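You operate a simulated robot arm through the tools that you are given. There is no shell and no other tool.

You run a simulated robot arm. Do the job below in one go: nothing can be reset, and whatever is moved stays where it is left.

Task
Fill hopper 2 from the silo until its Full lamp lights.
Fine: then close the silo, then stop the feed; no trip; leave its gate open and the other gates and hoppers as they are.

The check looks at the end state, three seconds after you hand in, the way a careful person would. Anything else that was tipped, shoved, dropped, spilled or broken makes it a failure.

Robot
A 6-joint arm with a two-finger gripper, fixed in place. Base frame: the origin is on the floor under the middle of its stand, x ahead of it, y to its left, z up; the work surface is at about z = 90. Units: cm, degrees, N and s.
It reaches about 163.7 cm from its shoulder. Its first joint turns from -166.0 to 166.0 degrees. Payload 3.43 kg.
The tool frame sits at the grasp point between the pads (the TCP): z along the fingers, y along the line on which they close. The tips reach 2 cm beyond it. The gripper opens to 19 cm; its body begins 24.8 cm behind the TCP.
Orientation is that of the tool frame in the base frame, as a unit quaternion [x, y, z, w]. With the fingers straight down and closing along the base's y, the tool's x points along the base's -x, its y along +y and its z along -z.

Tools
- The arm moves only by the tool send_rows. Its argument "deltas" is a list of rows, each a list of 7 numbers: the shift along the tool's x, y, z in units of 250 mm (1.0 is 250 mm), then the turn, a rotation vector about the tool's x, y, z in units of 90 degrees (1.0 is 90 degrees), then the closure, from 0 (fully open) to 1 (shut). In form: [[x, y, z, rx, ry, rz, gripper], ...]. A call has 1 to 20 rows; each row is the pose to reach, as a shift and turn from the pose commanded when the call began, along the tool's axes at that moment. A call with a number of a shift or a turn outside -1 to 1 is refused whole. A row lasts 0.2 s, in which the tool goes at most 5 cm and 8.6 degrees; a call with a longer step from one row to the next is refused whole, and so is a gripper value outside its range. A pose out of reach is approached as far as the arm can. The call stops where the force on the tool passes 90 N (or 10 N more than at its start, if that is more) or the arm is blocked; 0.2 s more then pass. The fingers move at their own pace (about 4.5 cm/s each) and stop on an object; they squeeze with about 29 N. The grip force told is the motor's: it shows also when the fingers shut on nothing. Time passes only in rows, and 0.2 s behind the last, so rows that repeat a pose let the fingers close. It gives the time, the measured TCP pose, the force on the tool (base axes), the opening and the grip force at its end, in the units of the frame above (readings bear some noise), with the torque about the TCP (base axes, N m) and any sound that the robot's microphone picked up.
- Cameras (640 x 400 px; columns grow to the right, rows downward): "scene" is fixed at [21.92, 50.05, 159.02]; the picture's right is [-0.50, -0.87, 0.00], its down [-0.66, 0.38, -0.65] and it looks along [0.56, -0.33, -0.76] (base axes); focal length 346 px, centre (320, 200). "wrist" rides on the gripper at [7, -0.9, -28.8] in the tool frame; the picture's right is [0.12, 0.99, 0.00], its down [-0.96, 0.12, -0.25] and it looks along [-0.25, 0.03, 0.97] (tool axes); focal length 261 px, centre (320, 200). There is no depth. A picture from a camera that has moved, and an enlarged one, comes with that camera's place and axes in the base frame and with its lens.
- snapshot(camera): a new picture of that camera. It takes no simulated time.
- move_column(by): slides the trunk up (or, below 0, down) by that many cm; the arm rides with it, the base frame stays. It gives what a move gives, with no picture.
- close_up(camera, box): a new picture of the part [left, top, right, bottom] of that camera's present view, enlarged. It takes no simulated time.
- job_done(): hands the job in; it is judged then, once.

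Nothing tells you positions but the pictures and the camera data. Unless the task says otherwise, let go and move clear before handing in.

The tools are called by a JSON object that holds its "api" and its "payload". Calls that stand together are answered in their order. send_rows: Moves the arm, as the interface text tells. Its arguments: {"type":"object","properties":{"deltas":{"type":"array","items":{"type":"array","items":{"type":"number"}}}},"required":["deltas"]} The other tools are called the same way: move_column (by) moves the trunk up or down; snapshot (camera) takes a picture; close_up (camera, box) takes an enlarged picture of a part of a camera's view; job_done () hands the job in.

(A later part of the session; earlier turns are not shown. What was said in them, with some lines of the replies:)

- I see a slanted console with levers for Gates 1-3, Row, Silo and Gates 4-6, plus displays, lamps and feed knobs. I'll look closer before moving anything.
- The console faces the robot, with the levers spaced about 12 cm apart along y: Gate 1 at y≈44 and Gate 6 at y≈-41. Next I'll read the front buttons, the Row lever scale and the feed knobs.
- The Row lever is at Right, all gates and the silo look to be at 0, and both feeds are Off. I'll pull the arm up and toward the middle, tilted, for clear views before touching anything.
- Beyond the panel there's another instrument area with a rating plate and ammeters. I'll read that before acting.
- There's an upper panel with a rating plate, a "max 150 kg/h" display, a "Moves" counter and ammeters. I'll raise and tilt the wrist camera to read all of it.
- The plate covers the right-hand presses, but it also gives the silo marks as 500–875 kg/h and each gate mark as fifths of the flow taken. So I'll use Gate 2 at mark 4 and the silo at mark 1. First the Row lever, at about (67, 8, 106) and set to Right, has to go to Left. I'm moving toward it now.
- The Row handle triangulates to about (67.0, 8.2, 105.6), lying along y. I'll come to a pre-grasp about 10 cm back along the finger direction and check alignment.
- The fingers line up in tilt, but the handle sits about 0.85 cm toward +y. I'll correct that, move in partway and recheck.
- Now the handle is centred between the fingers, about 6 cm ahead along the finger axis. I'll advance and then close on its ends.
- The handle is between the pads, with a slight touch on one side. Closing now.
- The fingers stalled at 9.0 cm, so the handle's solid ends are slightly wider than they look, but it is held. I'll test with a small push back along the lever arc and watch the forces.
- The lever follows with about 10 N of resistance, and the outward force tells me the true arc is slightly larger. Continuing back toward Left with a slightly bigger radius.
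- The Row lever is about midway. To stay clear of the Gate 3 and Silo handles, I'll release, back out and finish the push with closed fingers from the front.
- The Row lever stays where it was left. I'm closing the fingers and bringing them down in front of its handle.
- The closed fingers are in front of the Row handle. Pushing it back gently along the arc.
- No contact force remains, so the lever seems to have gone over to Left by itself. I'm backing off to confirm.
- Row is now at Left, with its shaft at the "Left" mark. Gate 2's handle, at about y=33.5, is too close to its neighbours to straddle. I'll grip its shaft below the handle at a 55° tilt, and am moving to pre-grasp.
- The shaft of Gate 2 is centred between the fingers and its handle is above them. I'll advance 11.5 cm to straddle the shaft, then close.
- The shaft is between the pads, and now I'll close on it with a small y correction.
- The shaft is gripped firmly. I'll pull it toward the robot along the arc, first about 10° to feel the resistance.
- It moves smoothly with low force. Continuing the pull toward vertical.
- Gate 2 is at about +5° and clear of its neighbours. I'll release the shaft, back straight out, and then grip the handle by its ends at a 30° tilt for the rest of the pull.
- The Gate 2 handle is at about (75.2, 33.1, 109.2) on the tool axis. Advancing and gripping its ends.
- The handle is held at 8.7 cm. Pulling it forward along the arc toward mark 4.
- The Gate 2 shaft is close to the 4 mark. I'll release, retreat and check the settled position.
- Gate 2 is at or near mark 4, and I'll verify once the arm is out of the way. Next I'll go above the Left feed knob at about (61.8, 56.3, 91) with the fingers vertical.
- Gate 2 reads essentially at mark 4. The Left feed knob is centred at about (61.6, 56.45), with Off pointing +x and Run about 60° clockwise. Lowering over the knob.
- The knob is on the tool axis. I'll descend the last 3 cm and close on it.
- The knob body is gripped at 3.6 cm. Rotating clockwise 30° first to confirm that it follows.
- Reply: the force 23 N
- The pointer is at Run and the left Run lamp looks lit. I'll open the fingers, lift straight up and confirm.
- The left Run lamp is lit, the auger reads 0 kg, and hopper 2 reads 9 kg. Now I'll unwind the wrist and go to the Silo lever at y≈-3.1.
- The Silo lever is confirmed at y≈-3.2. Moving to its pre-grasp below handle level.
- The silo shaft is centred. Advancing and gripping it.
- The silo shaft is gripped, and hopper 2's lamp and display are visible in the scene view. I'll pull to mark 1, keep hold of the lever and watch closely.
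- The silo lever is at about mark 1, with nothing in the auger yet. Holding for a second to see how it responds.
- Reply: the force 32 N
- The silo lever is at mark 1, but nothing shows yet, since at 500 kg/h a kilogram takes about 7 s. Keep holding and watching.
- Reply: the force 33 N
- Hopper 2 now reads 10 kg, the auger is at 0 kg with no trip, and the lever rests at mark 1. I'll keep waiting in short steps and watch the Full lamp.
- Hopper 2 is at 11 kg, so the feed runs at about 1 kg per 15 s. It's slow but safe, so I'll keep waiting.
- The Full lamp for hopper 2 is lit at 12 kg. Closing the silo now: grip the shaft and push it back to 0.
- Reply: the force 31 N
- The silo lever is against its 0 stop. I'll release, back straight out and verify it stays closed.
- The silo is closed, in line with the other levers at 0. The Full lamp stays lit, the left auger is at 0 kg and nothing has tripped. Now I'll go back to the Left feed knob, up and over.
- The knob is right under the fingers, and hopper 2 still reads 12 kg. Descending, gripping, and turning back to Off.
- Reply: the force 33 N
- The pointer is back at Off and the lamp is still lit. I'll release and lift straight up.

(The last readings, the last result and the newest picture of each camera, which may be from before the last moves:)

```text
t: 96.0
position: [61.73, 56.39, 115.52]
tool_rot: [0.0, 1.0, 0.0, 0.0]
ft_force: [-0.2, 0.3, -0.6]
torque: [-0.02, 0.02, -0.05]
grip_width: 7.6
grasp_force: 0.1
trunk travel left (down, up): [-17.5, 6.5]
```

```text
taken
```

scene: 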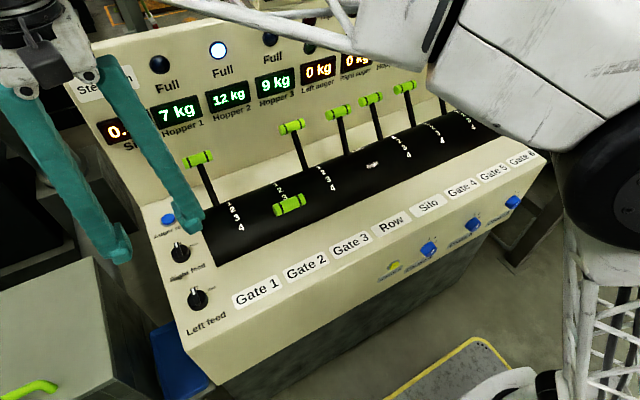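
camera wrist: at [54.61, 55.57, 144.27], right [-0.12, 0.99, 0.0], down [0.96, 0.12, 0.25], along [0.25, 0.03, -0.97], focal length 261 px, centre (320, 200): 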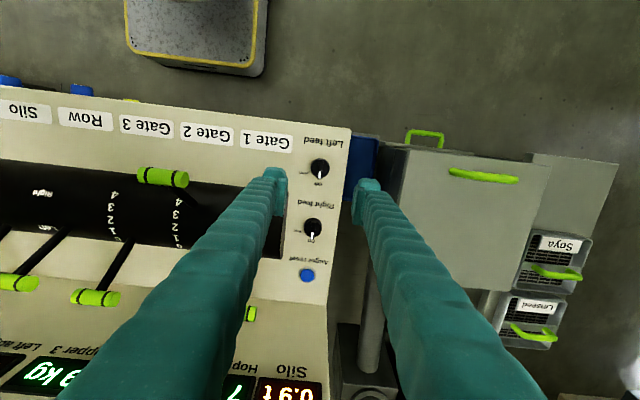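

I'm moving the arm up and clear to get an unobstructed final check.

{"api": "send_rows", "payload": {"deltas": [[0.03, -0.08, -0.15, 0, 0, 0, 0.6], [0.08, -0.2, -0.26, 0, 0, 0, 0.6], [0.14, -0.33, -0.34, 0, 0, 0, 0.6], [0.2, -0.46, -0.4, 0, 0, 0, 0.6], [0.27, -0.6, -0.45, 0, 0, 0, 0.6], [0.34, -0.74, -0.5, 0, 0, 0, 0.6], [0.4, -0.88, -0.54, 0, 0, 0, 0.6], [0.468, -1.0, -0.58, 0, 0, 0, 0.6]]}}

{"api": "send_rows", "payload": {"deltas": [[0, -0.15, -0.05, 0, 0, 0, 0.6], [0, -0.32, -0.1, 0, 0, 0, 0.6], [0, -0.49, -0.15, 0, 0, 0, 0.6], [0, -0.66, -0.2, 0, 0, 0, 0.6], [0, -0.83, -0.25, 0, 0, 0, 0.6], [0, -1.0, -0.3, 0, 0, 0, 0.6]]}}

{"api": "snapshot", "payload": {"camera": "scene"}}

{"api": "close_up", "payload": {"camera": "scene", "box": [90, 0, 490, 230]}}

{"api": "close_up", "payload": {"camera": "scene", "box": [140, 190, 340, 340]}}

{"api": "snapshot", "payload": {"camera": "wrist"}}

```text
t: 97.8
position: [50.09, 31.48, 129.9]
tool_rot: [-0.001, 1.0, -0.001, 0.0]
ft_force: [0.5, 1.4, -0.1]
torque: [-0.15, 0.09, 0.02]
grip_width: 7.61
grasp_force: 0.0
trunk travel left (down, up): [-17.5, 6.5]
```

```text
t: 99.2
position: [50.15, 6.37, 135.85]
tool_rot: [-0.001, 1.0, 0.0, 0.003]
ft_force: [0.3, 0.4, 0.7]
torque: [-0.15, -0.05, 0.03]
grip_width: 7.62
grasp_force: 0.1
out of reach, approached as far as the arm can: row 5, 6
trunk travel left (down, up): [-17.5, 6.5]
```

```text
taken
```

scene: 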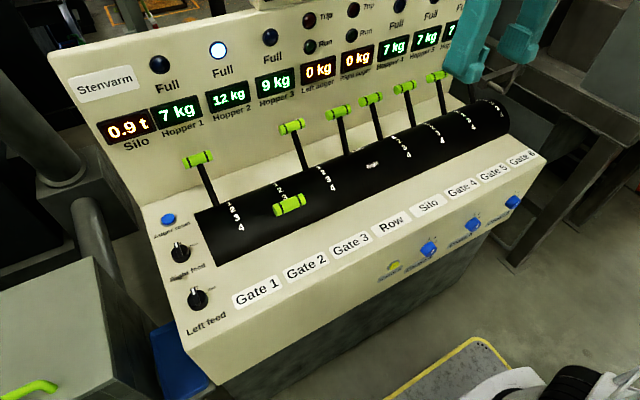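

```text
1.60 times, centred on (290, 115) of scene
camera zoom: at [21.92, 50.05, 159.02], right [-0.5, -0.87, 0.0], down [-0.66, 0.38, -0.65], along [0.56, -0.33, -0.76], focal length 553 px, centre (368, 336)
```

zoom: 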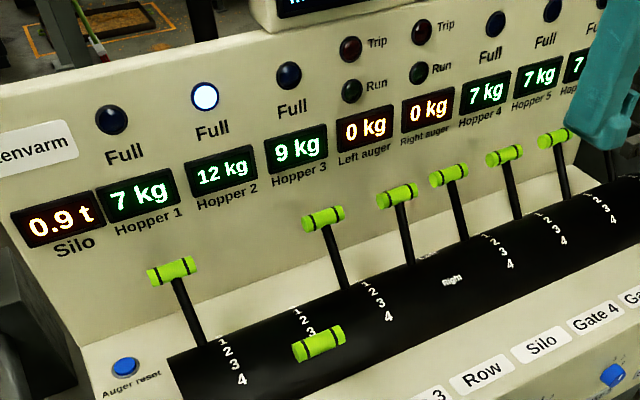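

```text
2.67 times, centred on (240, 265) of scene
camera zoom: at [21.92, 50.05, 159.02], right [-0.5, -0.87, 0.0], down [-0.66, 0.38, -0.65], along [0.56, -0.33, -0.76], focal length 922 px, centre (533, 27)
```

zoom: 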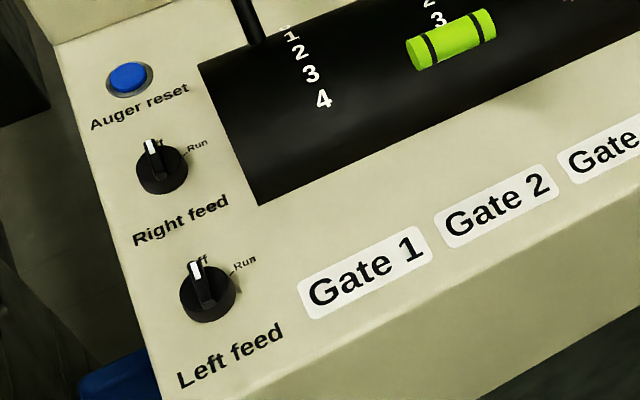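

```text
taken
camera wrist: at [42.9, 5.37, 164.48], right [-0.12, 0.99, 0.0], down [0.96, 0.12, 0.25], along [0.25, 0.03, -0.97], focal length 261 px, centre (320, 200)
```

wrist: 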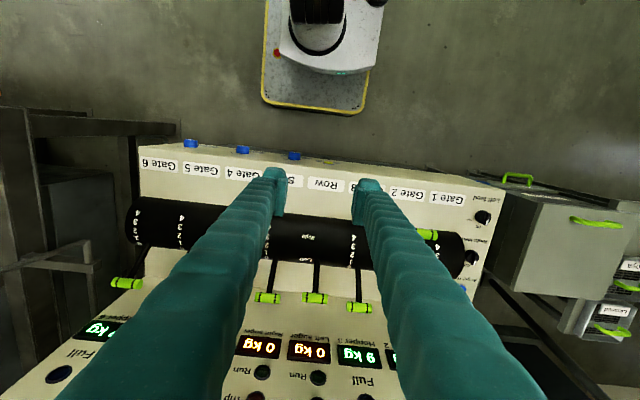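

The final state checks out:
- **Hopper 2:** 12 kg with the Full lamp lit.
- **Silo lever:** at 0.
- **Left feed:** Off, its Run lamp dark.
- **Trips:** no trip lamps.
- **Gate 2:** open at about mark 4.
- **Other gates and hoppers:** unchanged.

Row stays at Left, and the arm is clear of everything. Handing in.

{"api": "job_done", "payload": {}}

```text
The job is handed in.
```

Hopper 2 is filled: its Full lamp came on at 12 kg and was still lit at my last check before handing in.

- **Silo:** I closed it as soon as I saw the lamp lit. I ran it at mark 1 the whole time, so filling from 9 kg took about 40 seconds.
- **Left feed:** I switched it to Off after the silo was closed and the auger read 0 kg. No trip lamp came on.
- **Gate 2:** it is open at about mark 4.
- **Other gates and hoppers:** the other gates are still at 0, and the other hoppers read the same as before.
- **Row lever:** it started at Right and is now at Left, because hopper 2 is fed from the left side. You didn't ask for it to go back, so I left it there.

The arm let go of everything and was clear of the console when I handed in.
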